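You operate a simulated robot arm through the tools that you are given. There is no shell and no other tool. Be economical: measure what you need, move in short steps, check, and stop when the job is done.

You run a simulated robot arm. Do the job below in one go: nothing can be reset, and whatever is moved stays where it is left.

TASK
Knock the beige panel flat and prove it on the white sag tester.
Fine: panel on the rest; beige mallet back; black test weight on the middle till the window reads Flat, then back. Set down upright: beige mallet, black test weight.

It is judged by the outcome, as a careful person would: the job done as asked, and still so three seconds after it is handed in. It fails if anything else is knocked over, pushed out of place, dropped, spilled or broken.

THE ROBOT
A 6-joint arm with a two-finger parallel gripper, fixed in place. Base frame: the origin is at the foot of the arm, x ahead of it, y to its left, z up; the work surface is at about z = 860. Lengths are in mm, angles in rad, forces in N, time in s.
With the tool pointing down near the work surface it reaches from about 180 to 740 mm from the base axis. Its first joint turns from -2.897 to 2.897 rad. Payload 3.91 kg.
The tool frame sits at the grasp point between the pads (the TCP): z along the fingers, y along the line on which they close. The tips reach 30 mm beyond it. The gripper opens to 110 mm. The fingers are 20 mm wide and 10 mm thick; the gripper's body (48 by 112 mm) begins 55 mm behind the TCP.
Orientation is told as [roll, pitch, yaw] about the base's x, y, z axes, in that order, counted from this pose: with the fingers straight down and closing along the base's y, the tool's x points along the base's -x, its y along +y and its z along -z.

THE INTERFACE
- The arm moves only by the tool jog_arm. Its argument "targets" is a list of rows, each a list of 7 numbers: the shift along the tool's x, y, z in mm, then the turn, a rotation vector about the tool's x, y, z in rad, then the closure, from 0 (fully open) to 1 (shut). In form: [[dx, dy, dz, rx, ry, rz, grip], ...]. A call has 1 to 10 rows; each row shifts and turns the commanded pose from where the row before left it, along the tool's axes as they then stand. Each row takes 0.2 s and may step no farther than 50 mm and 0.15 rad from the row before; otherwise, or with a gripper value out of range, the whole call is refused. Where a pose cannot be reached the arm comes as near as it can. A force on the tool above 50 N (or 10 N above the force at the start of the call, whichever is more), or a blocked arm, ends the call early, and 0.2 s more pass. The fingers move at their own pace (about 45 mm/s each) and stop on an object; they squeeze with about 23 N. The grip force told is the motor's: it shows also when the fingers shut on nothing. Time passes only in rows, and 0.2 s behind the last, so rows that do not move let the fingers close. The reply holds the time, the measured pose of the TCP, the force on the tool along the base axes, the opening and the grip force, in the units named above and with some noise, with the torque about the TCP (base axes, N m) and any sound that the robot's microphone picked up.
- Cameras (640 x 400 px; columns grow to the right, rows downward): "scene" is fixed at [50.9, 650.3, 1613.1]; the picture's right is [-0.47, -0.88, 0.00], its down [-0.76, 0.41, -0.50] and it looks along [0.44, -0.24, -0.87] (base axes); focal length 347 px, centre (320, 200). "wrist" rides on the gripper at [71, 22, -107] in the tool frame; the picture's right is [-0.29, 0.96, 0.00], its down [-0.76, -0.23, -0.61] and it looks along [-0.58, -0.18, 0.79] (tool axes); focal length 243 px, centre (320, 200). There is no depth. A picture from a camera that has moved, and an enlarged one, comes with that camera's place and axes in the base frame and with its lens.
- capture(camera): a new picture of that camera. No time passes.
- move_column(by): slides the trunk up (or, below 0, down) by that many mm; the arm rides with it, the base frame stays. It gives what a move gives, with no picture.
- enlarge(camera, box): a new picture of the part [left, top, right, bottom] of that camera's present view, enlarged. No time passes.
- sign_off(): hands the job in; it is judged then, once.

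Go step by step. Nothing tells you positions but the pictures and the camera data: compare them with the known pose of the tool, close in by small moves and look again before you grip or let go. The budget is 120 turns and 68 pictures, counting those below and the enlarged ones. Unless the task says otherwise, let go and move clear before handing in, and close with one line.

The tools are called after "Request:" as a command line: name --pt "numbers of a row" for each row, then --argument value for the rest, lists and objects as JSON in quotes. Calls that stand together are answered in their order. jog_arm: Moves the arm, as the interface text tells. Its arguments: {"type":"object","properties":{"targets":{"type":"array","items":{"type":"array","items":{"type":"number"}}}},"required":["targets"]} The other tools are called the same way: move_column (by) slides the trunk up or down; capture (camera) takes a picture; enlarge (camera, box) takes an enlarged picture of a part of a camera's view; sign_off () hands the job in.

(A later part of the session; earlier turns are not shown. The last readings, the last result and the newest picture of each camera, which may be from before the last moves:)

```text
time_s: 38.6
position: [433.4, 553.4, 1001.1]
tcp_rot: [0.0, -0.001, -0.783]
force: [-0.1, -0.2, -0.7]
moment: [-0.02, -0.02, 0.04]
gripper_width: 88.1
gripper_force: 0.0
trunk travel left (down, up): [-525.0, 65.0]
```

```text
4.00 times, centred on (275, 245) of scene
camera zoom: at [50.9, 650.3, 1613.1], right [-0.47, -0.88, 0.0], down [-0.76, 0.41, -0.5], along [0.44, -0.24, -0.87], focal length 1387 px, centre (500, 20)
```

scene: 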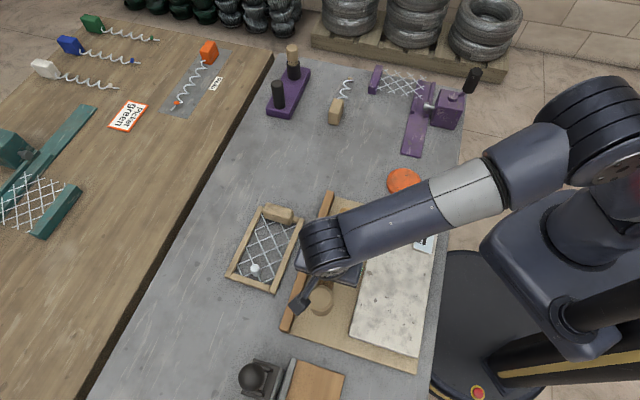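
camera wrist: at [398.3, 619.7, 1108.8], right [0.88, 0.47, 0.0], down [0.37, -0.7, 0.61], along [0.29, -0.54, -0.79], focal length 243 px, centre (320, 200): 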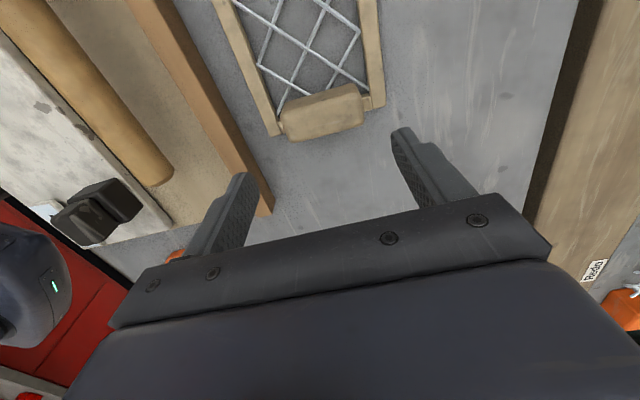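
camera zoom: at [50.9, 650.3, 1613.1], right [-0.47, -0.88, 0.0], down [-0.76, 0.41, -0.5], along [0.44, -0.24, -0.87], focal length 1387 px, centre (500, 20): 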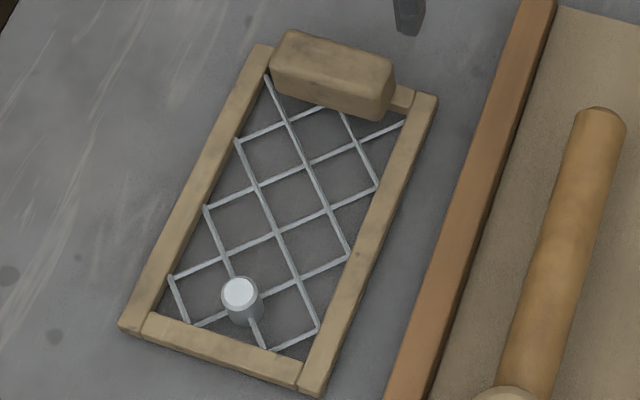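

The block sits on top of the end rail, about 70 by 28 mm. I'll straddle its ends with the tips just above the rail.

Request:
jog_arm --pt "3 3.5 20 0 0 0 0.1" --pt "0 0 30 0 0 0 0.1" --pt "0 0 25 0 0 0 0.1" --pt "0 0 12 0 0 0 0.1" --pt "0 0 5 0 0 0 0.1" --pt "0 0 0 0 0 0 0.1"

Request:
capture --camera "wrist"

```text
time_s: 40.0
position: [432.1, 557.4, 908.7]
tcp_rot: [0.0, -0.003, -0.786]
force: [0.0, -0.9, 0.0]
moment: [-0.02, 0.0, -0.02]
gripper_width: 98.9
gripper_force: 0.0
trunk travel left (down, up): [-525.0, 65.0]
```

```text
25 pictures are left
camera wrist: at [397.3, 624.5, 1015.4], right [0.88, 0.47, 0.0], down [0.37, -0.7, 0.61], along [0.29, -0.54, -0.79], focal length 243 px, centre (320, 200)
```

wrist: 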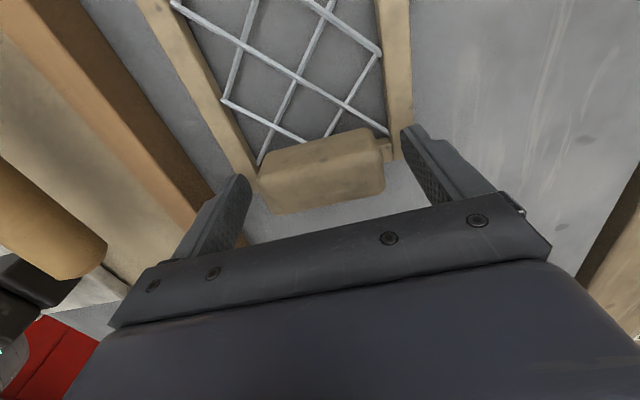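

Request:
jog_arm --pt "-4 0 3 0 0 0 0.1" --pt "0 0 0 0 0 0 0.25" --pt "0 0 0 0 0 0 0.35" --pt "0 0 0 0 0 0 1" --pt "0 0 0 0 0 0 1" --pt "0 0 0 0 0 0 1"

Request:
jog_arm --pt "0 0 -3 0 0 0 1" --pt "0 0 -5 0 0 0 1" --pt "0 0 -8 0 0 0 1" --pt "0 0 0 0 0 0 1"

Request:
capture --camera "scene"

```text
time_s: 41.4
position: [435.7, 555.8, 904.8]
tcp_rot: [-0.001, -0.001, -0.785]
force: [0.8, 0.4, 0.1]
moment: [-0.14, -0.12, -0.06]
gripper_width: 70.2
gripper_force: 23.3
trunk travel left (down, up): [-525.0, 65.0]
```

```text
time_s: 42.4
position: [435.6, 555.8, 919.7]
tcp_rot: [-0.001, 0.0, -0.785]
force: [0.6, 0.2, -2.8]
moment: [-0.15, -0.14, 0.01]
gripper_width: 70.1
gripper_force: 22.5
trunk travel left (down, up): [-525.0, 65.0]
```

```text
24 pictures are left
```

scene: 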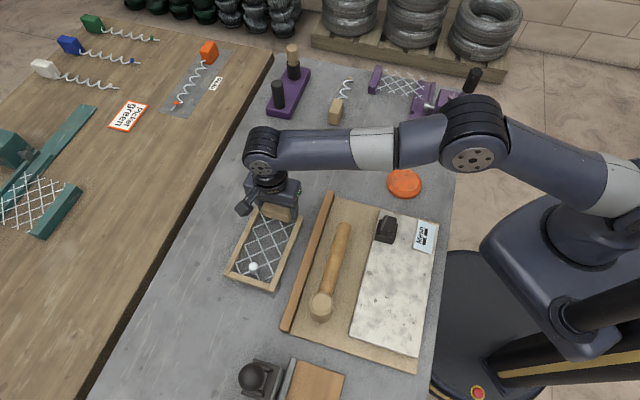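

The panel lifts cleanly on its block. I'll raise it high and carry it across over the slab.

Request:
jog_arm --pt "0 0 -20 0 0 0 1" --pt "0 0 -30 0 0 0 1" --pt "0 0 -30 0 0 0 1" --pt "0 0 -20 0 0 0 1" --pt "5 -20 0 0 0 0 1" --pt "5 -30 0 0 0 0 1" --pt "5 -30 0 0 0 0 1" --pt "5 -30 0 0 0 0 1" --pt "2 -30 0 0 0 0 1" --pt "0 -30 0 0 0 0 1"

Request:
jog_arm --pt "0 -30 0 0 0 0 1" --pt "0 -30 0 0 0 0 1" --pt "0 -30 0 0 0 0 1" --pt "0 -25 0 0 0 0 1" --pt "0 -15 0 0 0 0 1" --pt "0 0 0 0 0 0 1"

Request:
capture --camera "wrist"

Request:
capture --camera "scene"

```text
time_s: 44.6
position: [300.0, 452.2, 1021.0]
tcp_rot: [0.001, -0.001, -0.784]
force: [0.2, 0.7, -3.0]
moment: [-0.22, -0.12, 0.03]
gripper_width: 70.0
gripper_force: 22.9
trunk travel left (down, up): [-525.0, 65.0]
```

```text
time_s: 46.0
position: [208.2, 360.0, 1021.4]
tcp_rot: [0.001, -0.001, -0.787]
force: [0.5, -0.6, -3.4]
moment: [-0.17, -0.18, 0.04]
gripper_width: 70.0
gripper_force: 22.4
trunk travel left (down, up): [-525.0, 65.0]
```

```text
23 pictures are left
camera wrist: at [173.5, 425.5, 1128.6], right [0.88, 0.47, 0.0], down [0.37, -0.7, 0.61], along [0.29, -0.54, -0.79], focal length 243 px, centre (320, 200)
```

wrist: 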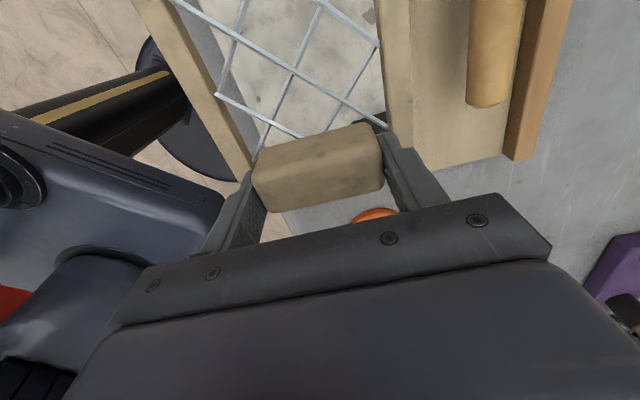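

```text
22 pictures are left
```

scene: 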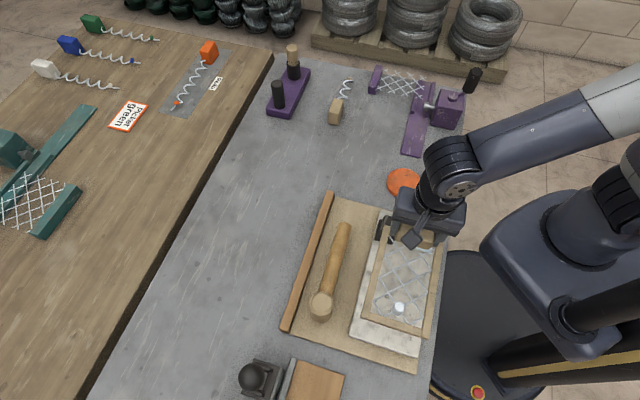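

The panel is positioned over the slab and clear of the weight. I'll lower it and watch the force.

Request:
jog_arm --pt "0 0 25 0 0 0 1" --pt "0 0 25 0 0 0 1" --pt "0 0 20 0 0 0 1" --pt "0 0 10 0 0 0 1" --pt "0 0 0 0 0 0 1"

Request:
capture --camera "scene"

```text
time_s: 47.2
position: [209.2, 360.0, 942.2]
tcp_rot: [-0.001, -0.001, -0.785]
force: [1.2, 0.3, -3.1]
moment: [-0.17, -0.16, 0.0]
gripper_width: 69.9
gripper_force: 23.1
trunk travel left (down, up): [-525.0, 65.0]
```

```text
21 pictures are left
```

scene: 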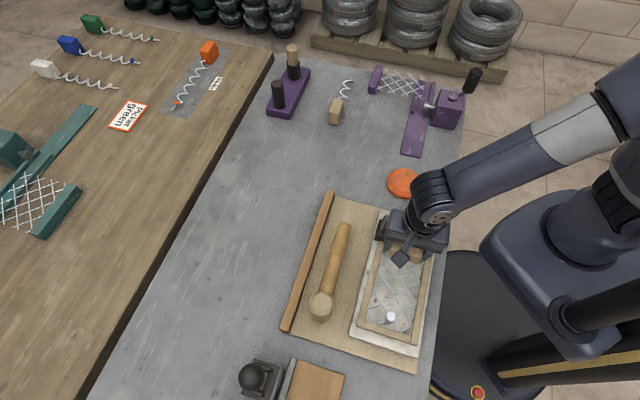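

Request:
jog_arm --pt "0 0 4 0 0 0 1" --pt "0 0 4 0 0 0 1" --pt "0 0 3 0 0 0 1" --pt "0 0 0 0 0 0 1"

Request:
jog_arm --pt "0 0 3 0 0 0 1" --pt "0 0 0 0 0 0 1"

```text
time_s: 48.2
position: [206.5, 358.5, 931.4]
tcp_rot: [0.001, 0.001, -0.784]
force: [0.3, 2.0, 3.5]
moment: [-0.15, 0.22, -0.13]
gripper_width: 69.8
gripper_force: 22.6
trunk travel left (down, up): [-525.0, 65.0]
```

```text
time_s: 48.8
position: [208.1, 359.6, 928.6]
tcp_rot: [0.004, 0.0, -0.786]
force: [3.1, 2.4, 19.6]
moment: [-0.05, 0.03, -0.46]
gripper_width: 70.2
gripper_force: 24.0
trunk travel left (down, up): [-525.0, 65.0]
```

The panel is down, with the slab top at about 886. I'll ease off, release, rise and read the window.

Request:
jog_arm --pt "0 0 -2.5 0 0 0 1" --pt "0 0 0 0 0 0 0.3" --pt "0 0 0 0 0 0 0.2" --pt "0 0 0 0 0 0 0.2" --pt "0 0 -20 0 0 0 0.2" --pt "0 0 -30 0 0 0 0.2" --pt "0 0 -30 0 0 0 0.3" --pt "10 20 -25 0 0 0 0.4" --pt "25 30 0 0 0 0 0.5" --pt "25 30 0 0 0 0 0.5"

Request:
capture --camera "wrist"

Request:
enlarge --camera "scene" --box '[330, 190, 450, 380]'

```text
time_s: 51.0
position: [219.0, 462.1, 1036.3]
tcp_rot: [-0.002, -0.001, -0.785]
force: [0.0, 0.4, -0.3]
moment: [0.0, 0.05, 0.01]
gripper_width: 55.0
gripper_force: 0.0
trunk travel left (down, up): [-525.0, 65.0]
```

```text
20 pictures are left
camera wrist: at [183.8, 527.2, 1143.1], right [0.88, 0.47, 0.0], down [0.37, -0.7, 0.61], along [0.29, -0.54, -0.79], focal length 243 px, centre (320, 200)
```

wrist: 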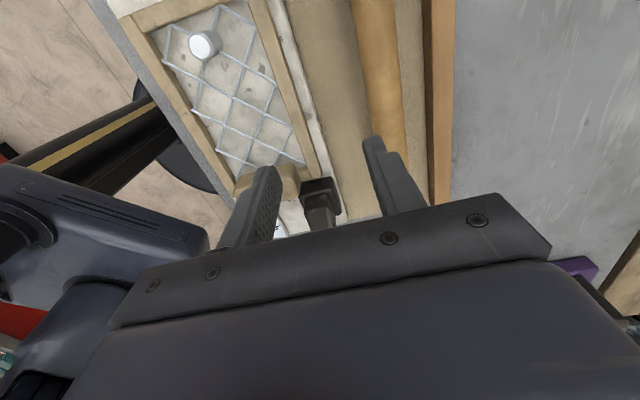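

```text
2.11 times, centred on (390, 285) of scene
camera zoom: at [50.9, 650.3, 1613.1], right [-0.47, -0.88, 0.0], down [-0.76, 0.41, -0.5], along [0.44, -0.24, -0.87], focal length 730 px, centre (173, 21)
```

zoom: 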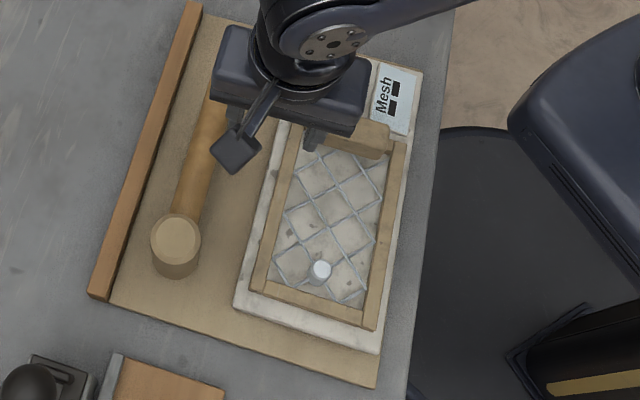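

The window still reads "Mesh --", which I expect to change under the weight. Now I'll regrip the mallet closer to the head and knock the knob here on the rest.

Request:
jog_arm --pt "20 20 0 0 0 0 0.5" --pt "20 20 0 0 0 0 0.5" --pt "22 18 0 0 0 0 0.5" --pt "0 0 30 0 0 0 0.5" --pt "0 0 35 0 0 0 0.5" --pt "0 0 15 0 0 0 0.5" --pt "0 0 0 0 0 0 0.5"

Request:
capture --camera "wrist"

```text
time_s: 52.6
position: [218.4, 543.5, 953.1]
tcp_rot: [-0.002, -0.002, -0.785]
force: [0.4, 0.7, 0.1]
moment: [0.02, 0.0, -0.03]
gripper_width: 55.2
gripper_force: 0.2
trunk travel left (down, up): [-525.0, 65.0]
```

```text
18 pictures are left
camera wrist: at [182.3, 609.5, 1060.1], right [0.88, 0.47, 0.0], down [0.37, -0.7, 0.61], along [0.29, -0.54, -0.79], focal length 243 px, centre (320, 200)
```

wrist: 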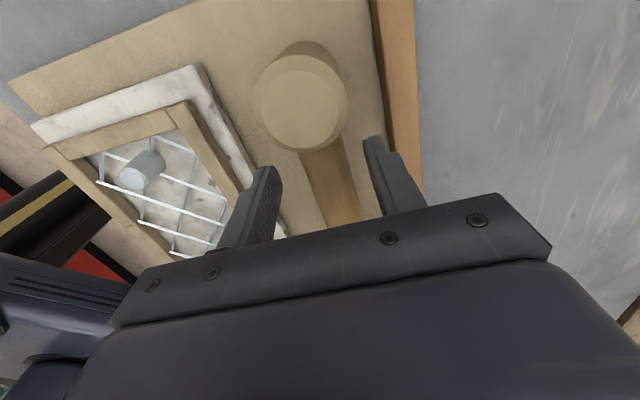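

Request:
jog_arm --pt "4 1 20 0 0 0 0.5" --pt "0 0 20 0 0 0 0.5" --pt "0 0 9 0 0 0 0.5" --pt "0 0 3 0 0 0 0.5" --pt "0 0 0 0 0 0 0.65" --pt "0 0 0 0 0 0 0.75" --pt "0 0 0 0 0 0 1" --pt "0 0 0 0 0 0 1" --pt "0 0 0 0 0 0 1"

Request:
jog_arm --pt "0 0 -3 0 0 0 1" --pt "0 0 -6 0 0 0 1" --pt "0 0 -15 0 0 0 1" --pt "0 0 -25 0 0 0 1" --pt "0 0 -25 0 0 0 1" --pt "0 0 0 0 0 0 1"

Request:
capture --camera "wrist"

```text
time_s: 54.6
position: [215.3, 547.2, 902.7]
tcp_rot: [-0.001, -0.002, -0.785]
force: [1.9, 1.1, -0.5]
moment: [0.02, 0.0, -0.08]
gripper_width: 28.9
gripper_force: 23.4
trunk travel left (down, up): [-525.0, 65.0]
```

```text
time_s: 56.0
position: [214.4, 546.5, 977.1]
tcp_rot: [0.001, -0.002, -0.784]
force: [-1.0, 0.1, -4.5]
moment: [-0.07, -0.06, -0.03]
gripper_width: 29.3
gripper_force: 22.9
trunk travel left (down, up): [-525.0, 65.0]
```

```text
17 pictures are left
camera wrist: at [178.8, 614.1, 1083.4], right [0.88, 0.47, 0.0], down [0.37, -0.7, 0.61], along [0.29, -0.54, -0.79], focal length 243 px, centre (320, 200)
```

wrist: 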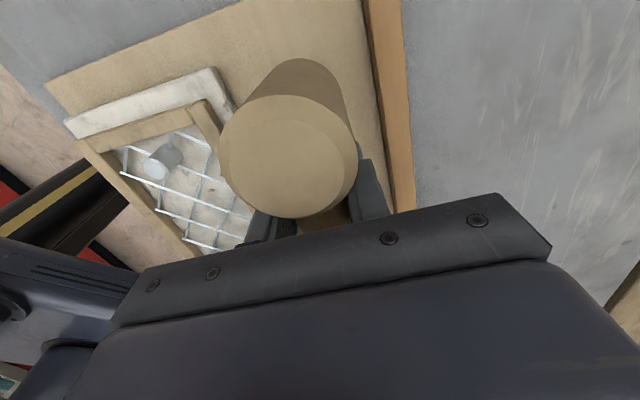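

The mallet is held close to its head now. I'll carry it over the knob on the slab and find the contact height gently.

Request:
jog_arm --pt "0 0 -8 0 0 0 1" --pt "-8 -30 0 0 0 0 1" --pt "-8 -30 0 0 0 0 1" --pt "-8 -30 0 0 0 0 1" --pt "-5 -30 0 0 0 0 1" --pt "0 -13 0 0 0 0 1" --pt "0 0 0 0 0 0 1"

Request:
capture --camera "scene"

```text
time_s: 57.6
position: [140.3, 431.0, 984.6]
tcp_rot: [0.001, -0.001, -0.785]
force: [0.1, 0.3, -3.4]
moment: [-0.09, -0.08, -0.02]
gripper_width: 29.2
gripper_force: 22.6
trunk travel left (down, up): [-525.0, 65.0]
```

```text
16 pictures are left
```

scene: 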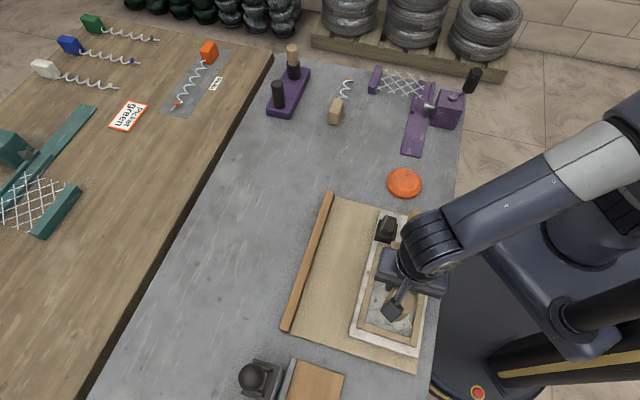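

Request:
jog_arm --pt "2 2 15 0 0 0 1" --pt "0 0 8 0 0 0 1" --pt "0 0 4 0 0 0 1" --pt "0 0 4 0 0 0 1" --pt "0 0 0 0 0 0 1"

```text
time_s: 58.8
position: [142.8, 434.8, 953.5]
tcp_rot: [0.0, -0.002, -0.785]
force: [0.2, -0.7, -2.7]
moment: [-0.05, -0.08, 0.02]
gripper_width: 29.1
gripper_force: 23.1
trunk travel left (down, up): [-525.0, 65.0]
```

Request:
jog_arm --pt "0 0 3 0 0 0 1" --pt "0 0 3 0 0 0 1" --pt "0 0 0 0 0 0 1"

```text
time_s: 59.6
position: [142.3, 436.5, 948.9]
tcp_rot: [0.0, -0.001, -0.786]
force: [-1.0, 0.4, -0.1]
moment: [0.01, 0.09, 0.07]
gripper_width: 29.3
gripper_force: 23.4
trunk travel left (down, up): [-525.0, 65.0]
```

Contact is at about 950. Now a proper knock: rise 45, drive down 52, then lift.

Request:
jog_arm --pt "0 0 -25 0 0 0 1" --pt "0 0 -20 0 0 0 1" --pt "0 0 0 0 0 0 1" --pt "0 0 49 0 0 0 1" --pt "0 0 4 0 0 0 1"

```text
time_s: 60.8
position: [145.1, 435.1, 941.8]
tcp_rot: [0.004, 0.002, -0.785]
force: [13.1, -6.9, 26.0]
moment: [0.32, 0.16, -0.28]
gripper_width: 29.2
gripper_force: 23.5
trunk travel left (down, up): [-525.0, 65.0]
```

Request:
jog_arm --pt "0 0 -25 0 0 0 1" --pt "0 0 -20 0 0 0 1" --pt "0 0 0 0 0 0 1" --pt "0 0 49 0 0 0 1" --pt "0 0 3 0 0 0 1" --pt "0 0 -20 0 0 0 1" --pt "0 0 -30 0 0 0 1" --pt "-15 15 0 0 0 0 1" --pt "0 0 0 0 0 0 1"

Request:
enlarge --camera "scene" --box '[330, 190, 450, 370]'

```text
time_s: 62.8
position: [163.8, 435.5, 981.7]
tcp_rot: [0.001, -0.001, -0.783]
force: [0.5, 0.1, -3.4]
moment: [-0.06, -0.06, -0.01]
gripper_width: 29.1
gripper_force: 23.0
trunk travel left (down, up): [-525.0, 65.0]
```

```text
2.22 times, centred on (390, 280) of scene
camera zoom: at [50.9, 650.3, 1613.1], right [-0.47, -0.88, 0.0], down [-0.76, 0.41, -0.5], along [0.44, -0.24, -0.87], focal length 771 px, centre (164, 22)
```

zoom: 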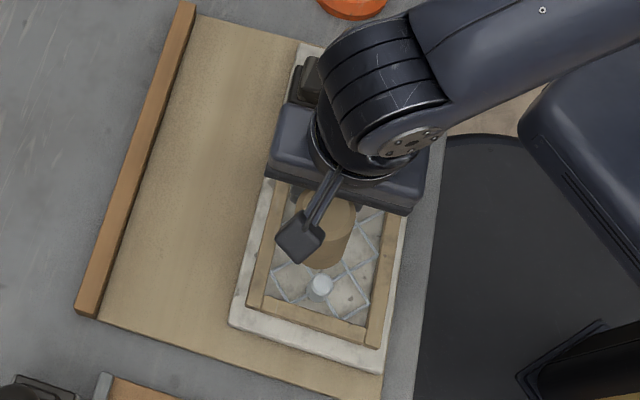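

Request:
enlarge --camera "scene" --box '[360, 295, 424, 335]'

```text
10.00 times, centred on (392, 315) of scene
camera zoom: at [50.9, 650.3, 1613.1], right [-0.47, -0.88, 0.0], down [-0.76, 0.41, -0.5], along [0.44, -0.24, -0.87], focal length 3468 px, centre (-400, -950)
```

zoom: 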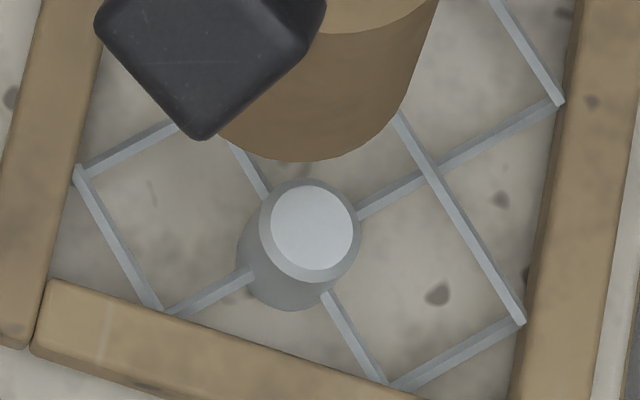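

The knob may be slightly lower. I'll go back over it and check the contact height.

Request:
jog_arm --pt "15 -15 0 0 0 0 1" --pt "0 0 20 0 0 0 1" --pt "0 0 12 0 0 0 1" --pt "0 0 0 0 0 0 1"

Request:
jog_arm --pt "0 0 3 0 0 0 1" --pt "0 0 0 0 0 0 1"

Request:
jog_arm --pt "0 0 3 0 0 0 1" --pt "0 0 0 0 0 0 1"

```text
time_s: 63.8
position: [142.8, 437.6, 950.2]
tcp_rot: [0.001, -0.001, -0.785]
force: [0.2, 0.4, -4.0]
moment: [-0.06, -0.11, -0.03]
gripper_width: 29.2
gripper_force: 22.7
trunk travel left (down, up): [-525.0, 65.0]
```

```text
time_s: 64.4
position: [142.4, 436.9, 946.9]
tcp_rot: [0.001, -0.004, -0.785]
force: [-1.1, 0.2, -3.8]
moment: [-0.07, -0.06, -0.01]
gripper_width: 29.1
gripper_force: 23.3
trunk travel left (down, up): [-525.0, 65.0]
```

```text
time_s: 65.0
position: [142.5, 436.8, 944.0]
tcp_rot: [0.001, -0.002, -0.786]
force: [-0.1, 0.7, -3.3]
moment: [-0.05, -0.06, 0.0]
gripper_width: 28.8
gripper_force: 23.7
trunk travel left (down, up): [-525.0, 65.0]
```

Contact has dropped to below 944, so knocking is working (or the mallet is slipping). I'll strike again, deeper.

Request:
jog_arm --pt "0 0 -22 0 0 0 1" --pt "0 0 -20 0 0 0 1" --pt "0 0 0 0 0 0 1" --pt "0 0 49 0 0 0 1" --pt "0 0 5 0 0 0 1" --pt "0 0 -25 0 0 0 1" --pt "0 0 -20 0 0 0 1" --pt "0 0 0 0 0 0 1" --pt "0 0 49 0 0 0 1" --pt "0 0 5 0 0 0 1"

Request:
jog_arm --pt "0 0 -20 0 0 0 1" --pt "0 0 -30 0 0 0 1" --pt "-20 20 0 0 0 0 1" --pt "0 0 0 0 0 0 1"

Request:
enlarge --camera "scene" --box '[360, 295, 424, 335]'

Request:
capture --camera "wrist"

```text
time_s: 67.1
position: [144.5, 439.4, 934.2]
tcp_rot: [0.014, 0.009, -0.788]
force: [2.1, -1.4, 16.4]
moment: [0.33, 0.38, -0.07]
gripper_width: 29.0
gripper_force: 23.0
trunk travel left (down, up): [-525.0, 65.0]
stopped in row 10: the force on the tool passed its limit at 66 N (the readings are from after the stop); the commanded pose is now the measured one
```

```text
time_s: 68.1
position: [173.2, 441.1, 982.3]
tcp_rot: [0.01, 0.007, -0.789]
force: [0.2, -0.3, -3.6]
moment: [-0.06, -0.08, 0.03]
gripper_width: 28.4
gripper_force: 23.0
trunk travel left (down, up): [-525.0, 65.0]
```

```text
10.00 times, centred on (392, 315) of scene
camera zoom: at [50.9, 650.3, 1613.1], right [-0.47, -0.88, 0.0], down [-0.76, 0.41, -0.5], along [0.44, -0.24, -0.87], focal length 3468 px, centre (-400, -950)
```

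zoom: 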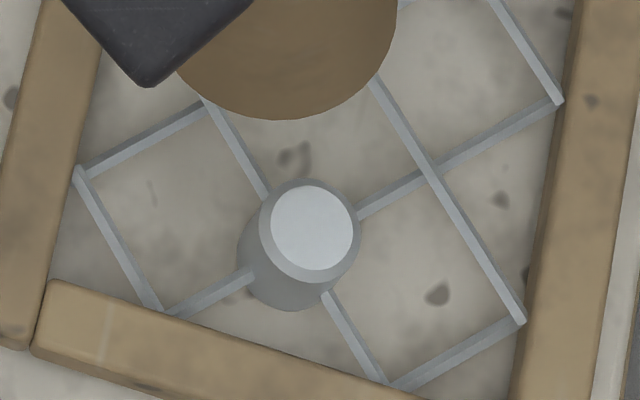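

```text
12 pictures are left
camera wrist: at [139.0, 504.5, 1090.6], right [0.88, 0.47, 0.01], down [0.37, -0.71, 0.6], along [0.29, -0.53, -0.8], focal length 243 px, centre (320, 200)
```

wrist: 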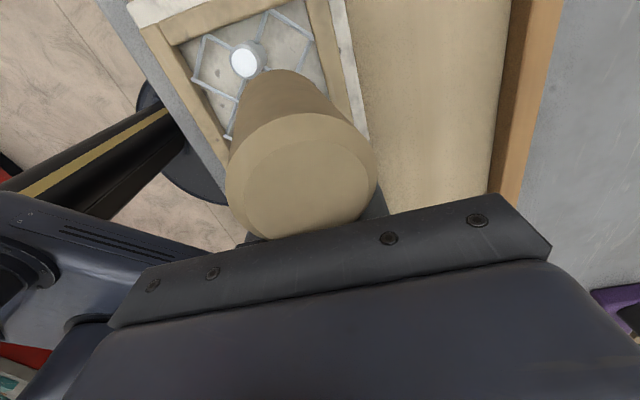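

The knob hasn't moved, and my strikes were decelerating at contact while the mallet tilted in the grip. I'll re-level it by pitching the tool and strike with a longer run-up, so contact comes at full speed.

Request:
jog_arm --pt "10 -15 -20 0 0 0 1" --pt "9 -14 -18 0 0 0 1" --pt "0 0 0 -0.005 -0.12 0 1" --pt "0 0 0 -0.005 -0.12 0 1" --pt "0 0 0 0 0 0 1"

Request:
capture --camera "wrist"

```text
time_s: 69.3
position: [137.5, 432.6, 1019.6]
tcp_rot: [0.022, -0.234, -0.793]
force: [0.9, -0.2, -3.7]
moment: [-0.07, -0.06, 0.03]
gripper_width: 28.4
gripper_force: 23.0
trunk travel left (down, up): [-525.0, 65.0]
```

```text
11 pictures are left
camera wrist: at [85.4, 513.6, 1107.4], right [0.88, 0.47, 0.09], down [0.25, -0.6, 0.76], along [0.41, -0.65, -0.64], focal length 243 px, centre (320, 200)
```

wrist: 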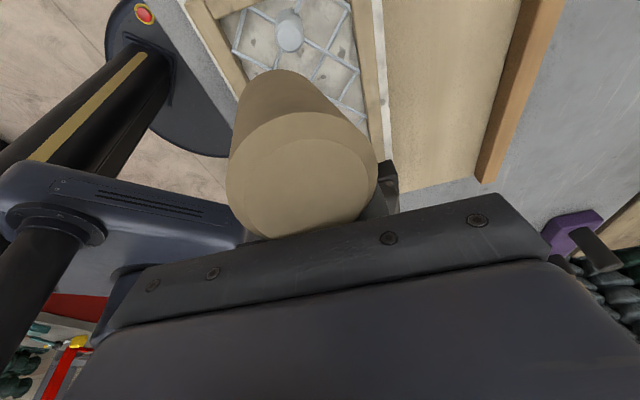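

Request:
jog_arm --pt "11.5 0 48.5 0 0 0 1" --pt "9.5 0 40 0 0 0 1" --pt "-9.5 0 -40 0 0 0 1" --pt "-4 0 -20 0 0 0 1"

Request:
enlarge --camera "scene" --box '[360, 285, 424, 335]'

```text
time_s: 69.9
position: [141.3, 439.5, 945.7]
tcp_rot: [0.036, -0.224, -0.796]
force: [2.3, -4.9, 18.9]
moment: [0.54, 0.61, 0.07]
gripper_width: 28.5
gripper_force: 22.8
trunk travel left (down, up): [-525.0, 65.0]
stopped in row 3: the force on the tool passed its limit at 75 N (the readings are from after the stop); the commanded pose is now the measured one
```

```text
8.00 times, centred on (392, 310) of scene
camera zoom: at [50.9, 650.3, 1613.1], right [-0.47, -0.88, 0.0], down [-0.76, 0.41, -0.5], along [0.44, -0.24, -0.87], focal length 2774 px, centre (-256, -680)
```

zoom: 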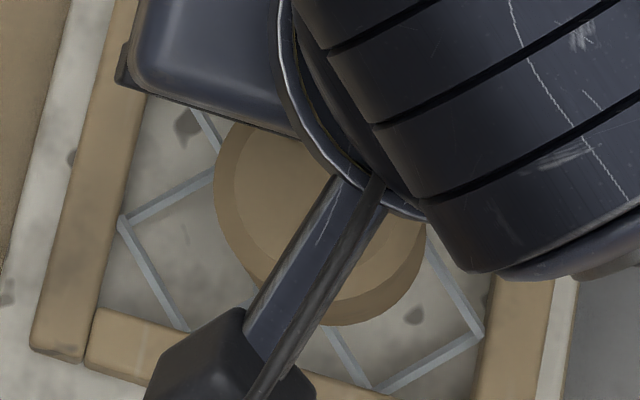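

Request:
jog_arm --pt "-5 0 -20 0 0 0 1" --pt "-30 15 -25 0 0 0 1" --pt "-20 15 -5 0 0 0 1" --pt "0 0 0 0 0 0 1"

Request:
enlarge --camera "scene" --box '[360, 295, 424, 335]'

```text
time_s: 70.9
position: [189.2, 428.4, 1004.4]
tcp_rot: [0.034, -0.225, -0.795]
force: [-0.4, -0.1, -3.8]
moment: [-0.05, -0.11, 0.0]
gripper_width: 28.5
gripper_force: 22.8
trunk travel left (down, up): [-525.0, 65.0]
```

```text
10.00 times, centred on (392, 315) of scene
camera zoom: at [50.9, 650.3, 1613.1], right [-0.47, -0.88, 0.0], down [-0.76, 0.41, -0.5], along [0.44, -0.24, -0.87], focal length 3468 px, centre (-400, -950)
```

zoom: 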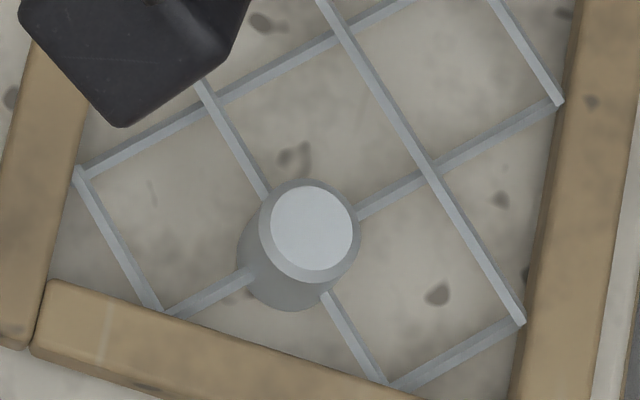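

Still proud. The arm lags by about a row, so contact came slowly. I'll re-level, recentre on the knob and strike with a three-row run-up.

Request:
jog_arm --pt "15 -17 -32 0 0 0 1" --pt "15 -16.7 -32 0 0 0 1" --pt "0 0 0 0.034 -0.1 0 1" --pt "0 0 0 0 0 0 1" --pt "0 0 0 0 0 0 1"

```text
time_s: 72.1
position: [136.6, 433.1, 1059.4]
tcp_rot: [0.001, -0.327, -0.795]
force: [0.7, 0.1, -4.1]
moment: [-0.05, -0.09, 0.01]
gripper_width: 28.1
gripper_force: 23.2
trunk travel left (down, up): [-525.0, 65.0]
```

Request:
jog_arm --pt "16 0 47.2 0 0 0 1" --pt "16 0 47.2 0 0 0 1" --pt "11 0 32 0 0 0 1" --pt "-8 0 -25 0 0 0 1"

Request:
jog_arm --pt "-8 0 -25 0 0 0 1" --pt "-35 20 -25 0 0 0 1" --pt "-20 15 -5 0 0 0 1" --pt "0 0 0 0 0 0 1"

Request:
enlarge --camera "scene" --box '[344, 275, 440, 335]'

```text
time_s: 72.8
position: [138.2, 438.3, 953.3]
tcp_rot: [0.014, -0.317, -0.802]
force: [1.6, -4.4, 18.6]
moment: [0.54, 0.5, 0.07]
gripper_width: 28.4
gripper_force: 22.8
trunk travel left (down, up): [-525.0, 65.0]
stopped in row 3: the force on the tool passed its limit at 80 N (the readings are from after the stop); the commanded pose is now the measured one
```

```text
time_s: 73.8
position: [192.9, 429.2, 1025.1]
tcp_rot: [0.01, -0.319, -0.799]
force: [0.2, -0.3, -4.0]
moment: [-0.1, -0.07, 0.0]
gripper_width: 28.5
gripper_force: 23.1
trunk travel left (down, up): [-525.0, 65.0]
```

```text
6.67 times, centred on (392, 305) of scene
camera zoom: at [50.9, 650.3, 1613.1], right [-0.47, -0.88, 0.0], down [-0.76, 0.41, -0.5], along [0.44, -0.24, -0.87], focal length 2312 px, centre (-160, -500)
```

zoom: 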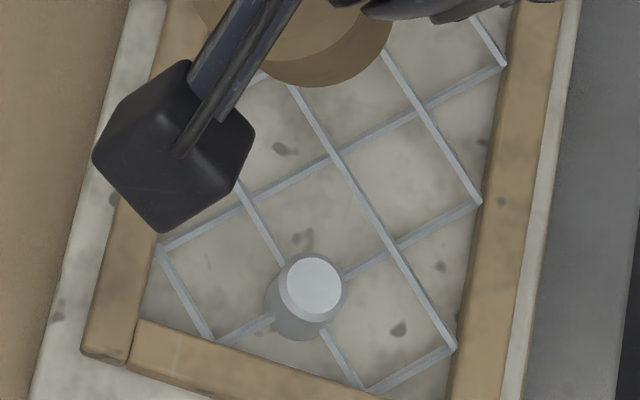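

The knob is still unchanged, and impacts from this light mallet don't shift it. I'll take the mallet home, then test how the knob responds to a firm, steady press.

Request:
jog_arm --pt "21.4 33 -7.1 0 0 0 1" --pt "21.4 33 -7.1 0 0 0 1" --pt "21.5 32.8 -7.1 0 0 0.012 1" --pt "0 0 0 0.01 0 0 1" --pt "14.5 0 44 0 0 0 1" --pt "14.5 0 44 0 0 0 1" --pt "0 0 0 0 0 0 1"

Request:
capture --camera "wrist"

```text
time_s: 75.5
position: [215.5, 547.0, 929.0]
tcp_rot: [0.003, -0.32, -0.814]
force: [-0.4, 0.6, -3.7]
moment: [-0.08, -0.04, -0.03]
gripper_width: 28.3
gripper_force: 23.0
trunk travel left (down, up): [-525.0, 65.0]
```

```text
7 pictures are left
camera wrist: at [161.6, 636.3, 1008.8], right [0.88, 0.46, 0.1], down [0.2, -0.55, 0.81], along [0.43, -0.7, -0.57], focal length 243 px, centre (320, 200)
```

wrist: 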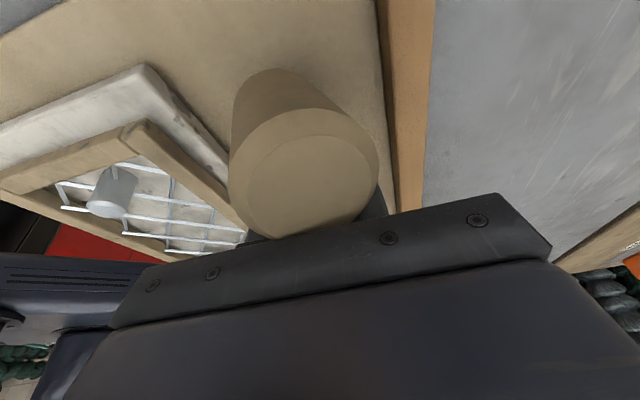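

Request:
jog_arm --pt "0 0 0 0 0 -0.028 1" --pt "3.1 0 9.5 0 0 0 1" --pt "3.1 0 9.5 0 0 0 1" --pt "0 0 0 0 0 0 1"

Request:
jog_arm --pt "1 0 3 0 0 0 1" --pt "0 0 0 0 0 0 1"

```text
time_s: 76.5
position: [216.8, 549.4, 911.1]
tcp_rot: [-0.004, -0.319, -0.785]
force: [-0.1, -0.1, -3.1]
moment: [-0.09, -0.09, -0.05]
gripper_width: 28.2
gripper_force: 23.3
trunk travel left (down, up): [-525.0, 65.0]
```

```text
time_s: 77.0
position: [216.3, 548.5, 909.8]
tcp_rot: [-0.002, -0.316, -0.785]
force: [-1.6, 0.4, 16.4]
moment: [0.5, 0.59, 0.06]
gripper_width: 28.2
gripper_force: 23.2
trunk travel left (down, up): [-525.0, 65.0]
```

Request:
jog_arm --pt "0 0 0 0 0.06 0 1" --pt "0.8 0 3 0 0.05 0 1" --pt "0.6 0 3 0 0 0 1" --pt "0 0 0 0 0 0 1"

```text
time_s: 78.0
position: [218.3, 546.9, 903.9]
tcp_rot: [-0.001, -0.207, -0.785]
force: [10.2, -10.6, 30.1]
moment: [0.67, 0.24, -0.18]
gripper_width: 27.9
gripper_force: 22.9
trunk travel left (down, up): [-525.0, 65.0]
```

Request:
jog_arm --pt "0 0 -1.5 0 0 0 1" --pt "0 0 0 0 0 0 0.7" --pt "0 0 0 0 0 0 0.5" --pt "0 0 0 0 0 0 0.5" --pt "0 0 0 0 0 0 0.5"

```text
time_s: 79.2
position: [216.2, 547.9, 903.6]
tcp_rot: [-0.002, -0.208, -0.784]
force: [-2.3, -4.8, 23.0]
moment: [0.67, 0.6, 0.18]
gripper_width: 55.3
gripper_force: 0.2
trunk travel left (down, up): [-525.0, 65.0]
```

Request:
jog_arm --pt "-0.6 0 -3 0 0 0 0.5" --pt "0 0 0 0 0 0 0.5"

Request:
jog_arm --pt "-4 0 -20 0 0 0 0.5" --pt "-6 0 -30 0 0 0 0.5" --pt "-6 0 -30 0 0.1 0 0.6" --pt "0 0 -30 0 0.107 0 0.8" --pt "0 0 0 0 0 0 1" --pt "0 0 0 0 0 0 1" --pt "0 0 0 0 0 0 1"

Request:
capture --camera "scene"

```text
time_s: 79.8
position: [215.8, 548.7, 904.1]
tcp_rot: [-0.005, -0.209, -0.784]
force: [-1.1, -0.2, 0.7]
moment: [0.06, 0.01, 0.03]
gripper_width: 54.9
gripper_force: 0.0
trunk travel left (down, up): [-525.0, 65.0]
```

```text
time_s: 81.5
position: [213.8, 554.5, 1018.6]
tcp_rot: [-0.004, -0.002, -0.784]
force: [0.3, -0.2, 0.3]
moment: [0.0, -0.01, 0.02]
gripper_width: 0.1
gripper_force: 23.1
trunk travel left (down, up): [-525.0, 65.0]
```

```text
6 pictures are left
```

scene: 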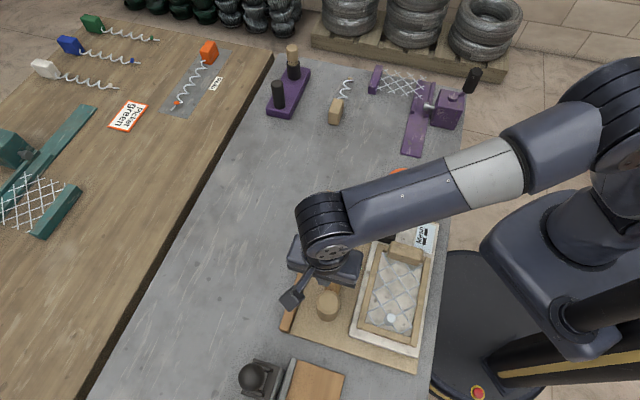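

The mallet is back near its spot. Next, with the fingers shut, I'll press straight down on the knob and watch the force.

Request:
jog_arm --pt "2 -35 0 0 0 0 1" --pt "3 -35 0 0 0 0 1" --pt "3 -35 0 0 0 0 1" --pt "2.6 -34 0 0 0 0 1" --pt "0 0 30 0 0 0 1" --pt "0 0 20 0 0 0 1" --pt "0 0 8 0 0 0 1" --pt "0 0 0 0 0 0 1"

Request:
jog_arm --pt "0 0 4 0 0 0 1" --pt "0 0 4 0 0 0 1" --pt "0 0 3 0 0 0 1" --pt "0 0 3 0 0 0 1" --pt "0 0 0 0 0 0 1"

```text
time_s: 83.2
position: [108.0, 463.3, 960.4]
tcp_rot: [-0.003, -0.002, -0.783]
force: [0.8, -0.1, -0.5]
moment: [-0.01, 0.02, -0.01]
gripper_width: 0.0
gripper_force: 22.6
trunk travel left (down, up): [-525.0, 65.0]
```

```text
time_s: 84.5
position: [106.8, 461.6, 945.4]
tcp_rot: [-0.003, 0.0, -0.784]
force: [0.8, -0.5, -0.5]
moment: [0.03, -0.01, 0.02]
gripper_width: 0.0
gripper_force: 23.3
trunk travel left (down, up): [-525.0, 65.0]
```

Request:
jog_arm --pt "0 0 2 0 0 0 1" --pt "0 0 2 0 0 0 1" --pt "0 0 0 0 0 0 1"

Request:
jog_arm --pt "0 0 2 0 0 0 1" --pt "0 0 2 0 0 0 1" --pt "0 0 0 0 0 0 1"

```text
time_s: 85.2
position: [106.8, 462.0, 943.5]
tcp_rot: [0.003, 0.003, -0.784]
force: [2.4, 1.4, 32.7]
moment: [0.09, -0.07, 0.02]
gripper_width: 0.0
gripper_force: 22.9
trunk travel left (down, up): [-525.0, 65.0]
```

```text
time_s: 85.7
position: [107.9, 463.8, 944.0]
tcp_rot: [0.006, 0.004, -0.784]
force: [-0.9, -8.0, 22.8]
moment: [-0.29, 0.01, -0.05]
gripper_width: 0.0
gripper_force: 22.8
trunk travel left (down, up): [-525.0, 65.0]
stopped in row 2: the force on the tool passed its limit at 53 N (the readings are from after the stop); the commanded pose is now the measured one
```

The knob resists 53 N solidly, so only the window can tell me its state. I'll go for the black test weight and take the reading.

Request:
jog_arm --pt "0 0 -30 0 0 0 0.8" --pt "0 0 -30 0 0 0 0.6" --pt "-40 8 0 0 0 0 0.4" --pt "-40 8 0 0 0 0 0.4" --pt "-40 8 0 0 0 0 0.4" --pt "-40 8 0 0 0 0 0.4" --pt "-30 10 0 0 0 0 0.4" --pt "0 0 0 0 0 0 0.4"

Request:
capture --camera "wrist"

```text
time_s: 87.5
position: [270.8, 355.3, 998.8]
tcp_rot: [0.001, 0.004, -0.784]
force: [-0.2, -0.5, -0.2]
moment: [0.05, -0.01, -0.03]
gripper_width: 66.0
gripper_force: 0.0
trunk travel left (down, up): [-525.0, 65.0]
```

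```text
5 pictures are left
camera wrist: at [236.3, 421.3, 1106.6], right [0.88, 0.47, 0.0], down [0.38, -0.7, 0.6], along [0.29, -0.53, -0.8], focal length 243 px, centre (320, 200)
```

wrist: 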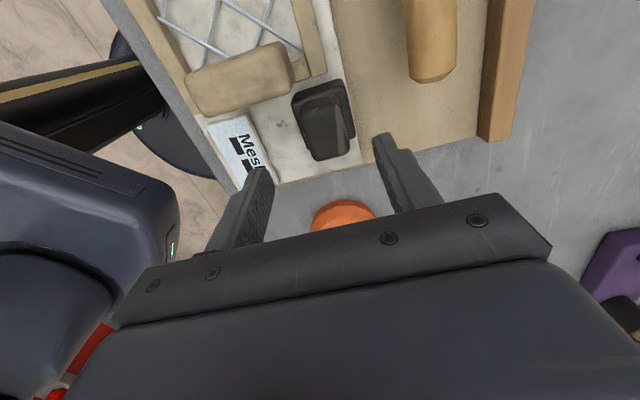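

The weight is right below, offset about (+5, +6.5) in the tool frame. I'll descend and grip its handle.

Request:
jog_arm --pt "5 6.5 15 0 0 0 0.4" --pt "0 0 20 0 0 0 0.4" --pt "0 0 15 0 0 0 0.4" --pt "0 0 9 0 0 0 0.4" --pt "0 0 0 0 0 0 0.6" --pt "0 0 0 0 0 0 1" --pt "0 0 0 0 0 0 1" --pt "0 0 0 0 0 0 1"

```text
time_s: 89.3
position: [272.6, 368.0, 940.2]
tcp_rot: [0.002, 0.003, -0.784]
force: [-2.2, -2.2, -0.5]
moment: [-0.25, 0.17, -0.04]
gripper_width: 43.7
gripper_force: 23.1
trunk travel left (down, up): [-525.0, 65.0]
```

Request:
jog_arm --pt "0 0 -3 0 0 0 1" --pt "0 0 -4 0 0 0 1" --pt "0 0 -4 0 0 0 1" --pt "0 0 0 0 0 0 1"

```text
time_s: 90.3
position: [273.1, 368.7, 952.6]
tcp_rot: [0.001, 0.004, -0.784]
force: [-0.5, 0.3, -3.8]
moment: [0.03, 0.04, 0.05]
gripper_width: 43.8
gripper_force: 23.0
trunk travel left (down, up): [-525.0, 65.0]
```

The weight is held at about 0.39 kg. I'll carry it over the panel block to the middle of the mesh and lower it gently.

Request:
jog_arm --pt "0 0 -25 0 0 0 1" --pt "0 0 -20 0 0 0 1" --pt "20 -8.5 0 0 0 0 1" --pt "25 -10 0 0 0 0 1" --pt "25 -10 0 0 0 0 1" --pt "25 -11.5 0 0 0 0 1" --pt "24 -11.5 0 0 0 0 1" --pt "0 0 0 0 0 0 1" --pt "0 0 20 0 0 0 1" --pt "0 0 0 0 0 0 1"

Request:
jog_arm --pt "0 0 12 0 0 0 1" --pt "0 0 8 0 0 0 1" --pt "0 0 4 0 0 0 1" --pt "0 0 0 0 0 0 1"

```text
time_s: 92.5
position: [151.9, 414.3, 977.9]
tcp_rot: [0.001, 0.003, -0.785]
force: [1.2, -0.4, -3.7]
moment: [-0.01, 0.01, 0.0]
gripper_width: 44.0
gripper_force: 22.6
trunk travel left (down, up): [-525.0, 65.0]
```

```text
time_s: 93.5
position: [152.1, 415.9, 954.9]
tcp_rot: [0.003, 0.005, -0.785]
force: [0.5, -0.2, 8.0]
moment: [0.05, 0.29, 0.04]
gripper_width: 43.9
gripper_force: 22.7
trunk travel left (down, up): [-525.0, 65.0]
```

The weight is resting on the mesh. I'll release it, back off toward +p and read the window.

Request:
jog_arm --pt "0 0 -1.5 0 0 0 1" --pt "0 0 0 0 0 0 0.55" --pt "0 0 0 0 0 0 0.4" --pt "0 0 0 0 0 0 0.35" --pt "0 0 -25 0 0 0 0.35" --pt "0 0 -35 0 0 0 0.35" --pt "0 35 -30 0 0 0 0.35" --pt "20 40 0 0 0 0 0.35" --pt "20 40 0 0 0 0 0.35" --pt "0 0 0 0 0 0 0.35"

Request:
enlarge --camera "scene" --box '[310, 200, 470, 340]'

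```text
time_s: 95.7
position: [207.1, 529.2, 1045.9]
tcp_rot: [0.002, 0.005, -0.783]
force: [-0.2, 0.3, -0.1]
moment: [0.0, 0.01, 0.02]
gripper_width: 71.6
gripper_force: 0.0
trunk travel left (down, up): [-525.0, 65.0]
```

```text
2.86 times, centred on (390, 270) of scene
camera zoom: at [50.9, 650.3, 1613.1], right [-0.47, -0.88, 0.0], down [-0.76, 0.41, -0.5], along [0.44, -0.24, -0.87], focal length 991 px, centre (120, 0)
```

zoom: 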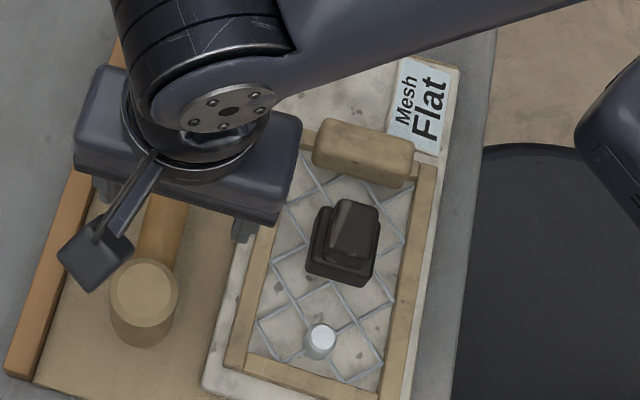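

The window reads "Mesh Flat". Now I'll pick the weight up again and take it back to its spot.

Request:
jog_arm --pt "-20 -40 0 0 0 0 0.35" --pt "-21 -40 0 0 0 0 0.35" --pt "0 -39.5 0 0 0 0 0.35" --pt "0 0 35 0 0 0 0.35" --pt "0 0 35 0 0 0 0.35" --pt "0 0 20 0 0 0 0.35" --pt "0 0 0 0 0 0 0.55" --pt "0 0 0 0 0 0 1" --pt "0 0 0 0 0 0 1" --pt "0 0 0 0 0 0 1"

Request:
jog_arm --pt "0 0 -4 0 0 0 1" --pt "0 0 -20 0 0 0 1" --pt "0 0 -20 0 0 0 1" --pt "0 0 0 0 0 0 1"

```text
time_s: 97.9
position: [148.9, 411.1, 956.3]
tcp_rot: [0.001, 0.003, -0.784]
force: [-0.3, -0.4, 0.2]
moment: [0.0, -0.05, 0.0]
gripper_width: 43.8
gripper_force: 22.8
trunk travel left (down, up): [-525.0, 65.0]
```

```text
time_s: 98.9
position: [149.9, 409.7, 999.8]
tcp_rot: [0.004, 0.004, -0.784]
force: [0.0, -0.7, -5.0]
moment: [0.01, -0.01, -0.01]
gripper_width: 44.0
gripper_force: 23.6
trunk travel left (down, up): [-525.0, 65.0]
```

Request:
jog_arm --pt "-22 10 0 0 0 0 1" --pt "-24 12 0 0 0 0 1" --pt "-24 12 0 0 0 0 1" --pt "-24 12 0 0 0 0 1" --pt "-24 11 0 0 0 0 1" --pt "0 0 0 0 0 0 1" --pt "0 0 20 0 0 0 1" --pt "0 0 20 0 0 0 1" --pt "0 0 0 0 0 0 1" --pt "0 0 0 0 0 0 1"

```text
time_s: 101.1
position: [275.2, 368.0, 959.3]
tcp_rot: [0.001, 0.003, -0.783]
force: [0.5, 0.4, -4.7]
moment: [0.03, 0.0, 0.02]
gripper_width: 43.8
gripper_force: 22.8
trunk travel left (down, up): [-525.0, 65.0]
```

Request:
jog_arm --pt "1 -1 8 0 0 0 1" --pt "0 0 6 0 0 0 1" --pt "0 0 3 0 0 0 1" --pt "0 0 0 0 0 0 1"

Request:
jog_arm --pt "0 0 1.5 0 0 0 1" --pt "0 0 0 0 0 0 1"

```text
time_s: 102.1
position: [273.4, 368.9, 942.8]
tcp_rot: [0.006, 0.004, -0.784]
force: [-0.6, 2.5, 10.0]
moment: [-0.27, -0.11, 0.0]
gripper_width: 43.7
gripper_force: 23.1
trunk travel left (down, up): [-525.0, 65.0]
```

```text
time_s: 102.7
position: [273.9, 369.3, 941.9]
tcp_rot: [0.006, 0.006, -0.783]
force: [1.3, 5.1, 16.6]
moment: [0.17, 0.0, 0.04]
gripper_width: 43.7
gripper_force: 22.9
trunk travel left (down, up): [-525.0, 65.0]
```

The weight is seated. I'll release it, rise, and go over to check the mallet's placement.

Request:
jog_arm --pt "0 0 -1.5 0 0 0 1" --pt "0 0 0 0 0 0 0.5" --pt "0 0 0 0 0 0 0.4" --pt "0 0 0 0 0 0 0.4" --pt "0 0 -35 0 0 0 0.4" --pt "0 0 -40 0 0 0 0.5" --pt "35 20 -29 0 0 0 0.5" --pt "40 25 0 0 0 0 0.5" --pt "40 25 0 0 0 0 0.5" --pt "0 0 0 0 0 0 0.5"

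Request:
jog_arm --pt "8 10 0 0 0 0 0.5" --pt "0 0 0 0 0 0 0.5" --pt "0 0 0 0 0 0 0.5"

Request:
capture --camera "wrist"

```text
time_s: 104.9
position: [241.2, 499.2, 1047.1]
tcp_rot: [0.0, 0.003, -0.785]
force: [-0.1, 0.7, -0.3]
moment: [-0.03, 0.03, -0.02]
gripper_width: 55.1
gripper_force: 0.2
trunk travel left (down, up): [-525.0, 65.0]
```

```text
time_s: 105.7
position: [240.4, 511.8, 1046.0]
tcp_rot: [0.003, 0.003, -0.784]
force: [0.1, 0.9, -0.3]
moment: [0.0, -0.01, -0.02]
gripper_width: 55.1
gripper_force: 0.0
trunk travel left (down, up): [-525.0, 65.0]
```

```text
3 pictures are left
camera wrist: at [205.4, 577.2, 1154.8], right [0.88, 0.47, 0.0], down [0.38, -0.7, 0.6], along [0.29, -0.53, -0.8], focal length 243 px, centre (320, 200)
```

wrist: 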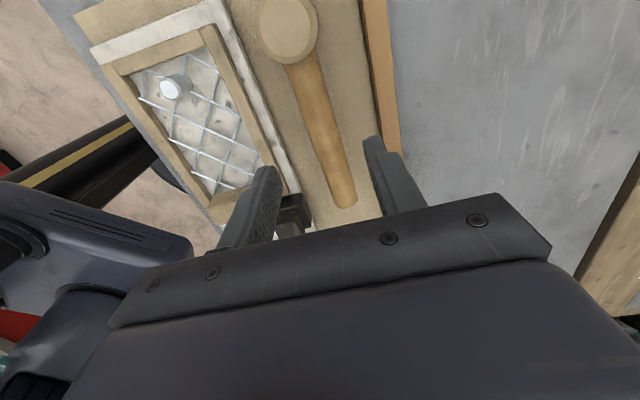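

The window proof is done. The mallet, though, sits about 12 mm off its original spot in both directions, so I'll regrip it and correct that.

Request:
jog_arm --pt "11 -4.8 30 0 0 0 0.5" --pt "0 0 40 0 0 0 0.5" --pt "0 0 40 0 0 0 0.5" --pt "0 0 25 0 0 0 0.5" --pt "0 0 8 0 0 0 0.5" --pt "0 0 0 0 0 0 0.5"

```text
time_s: 107.1
position: [228.2, 515.7, 904.9]
tcp_rot: [0.002, 0.004, -0.783]
force: [-0.2, 0.3, -0.4]
moment: [0.02, -0.01, 0.0]
gripper_width: 55.0
gripper_force: 0.1
trunk travel left (down, up): [-525.0, 65.0]
```

Request:
jog_arm --pt "0 1 2 0 0 0 0.5" --pt "0 0 1.5 0 0 0 0.6" --pt "0 0 0 0 0 0 0.7" --pt "0 0 0 0 0 0 1" --pt "0 0 0 0 0 0 1" --pt "0 0 0 0 0 0 1"

Request:
jog_arm --pt "0 0 -3 0 0 0 1" --pt "0 0 -5 0 0 0 1" --pt "5 6 0 0 0 0 1" --pt "6 5.5 0 0 0 0 1" --pt "0 0 0 0 0 0 1"

```text
time_s: 108.5
position: [228.9, 517.0, 900.7]
tcp_rot: [0.001, 0.004, -0.783]
force: [1.5, 0.4, 1.3]
moment: [0.07, 0.0, -0.13]
gripper_width: 29.4
gripper_force: 23.0
trunk travel left (down, up): [-525.0, 65.0]
```

```text
time_s: 109.7
position: [229.2, 533.6, 907.3]
tcp_rot: [0.001, 0.004, -0.784]
force: [0.3, 0.0, -3.6]
moment: [-0.13, -0.17, 0.01]
gripper_width: 29.1
gripper_force: 23.5
trunk travel left (down, up): [-525.0, 65.0]
```

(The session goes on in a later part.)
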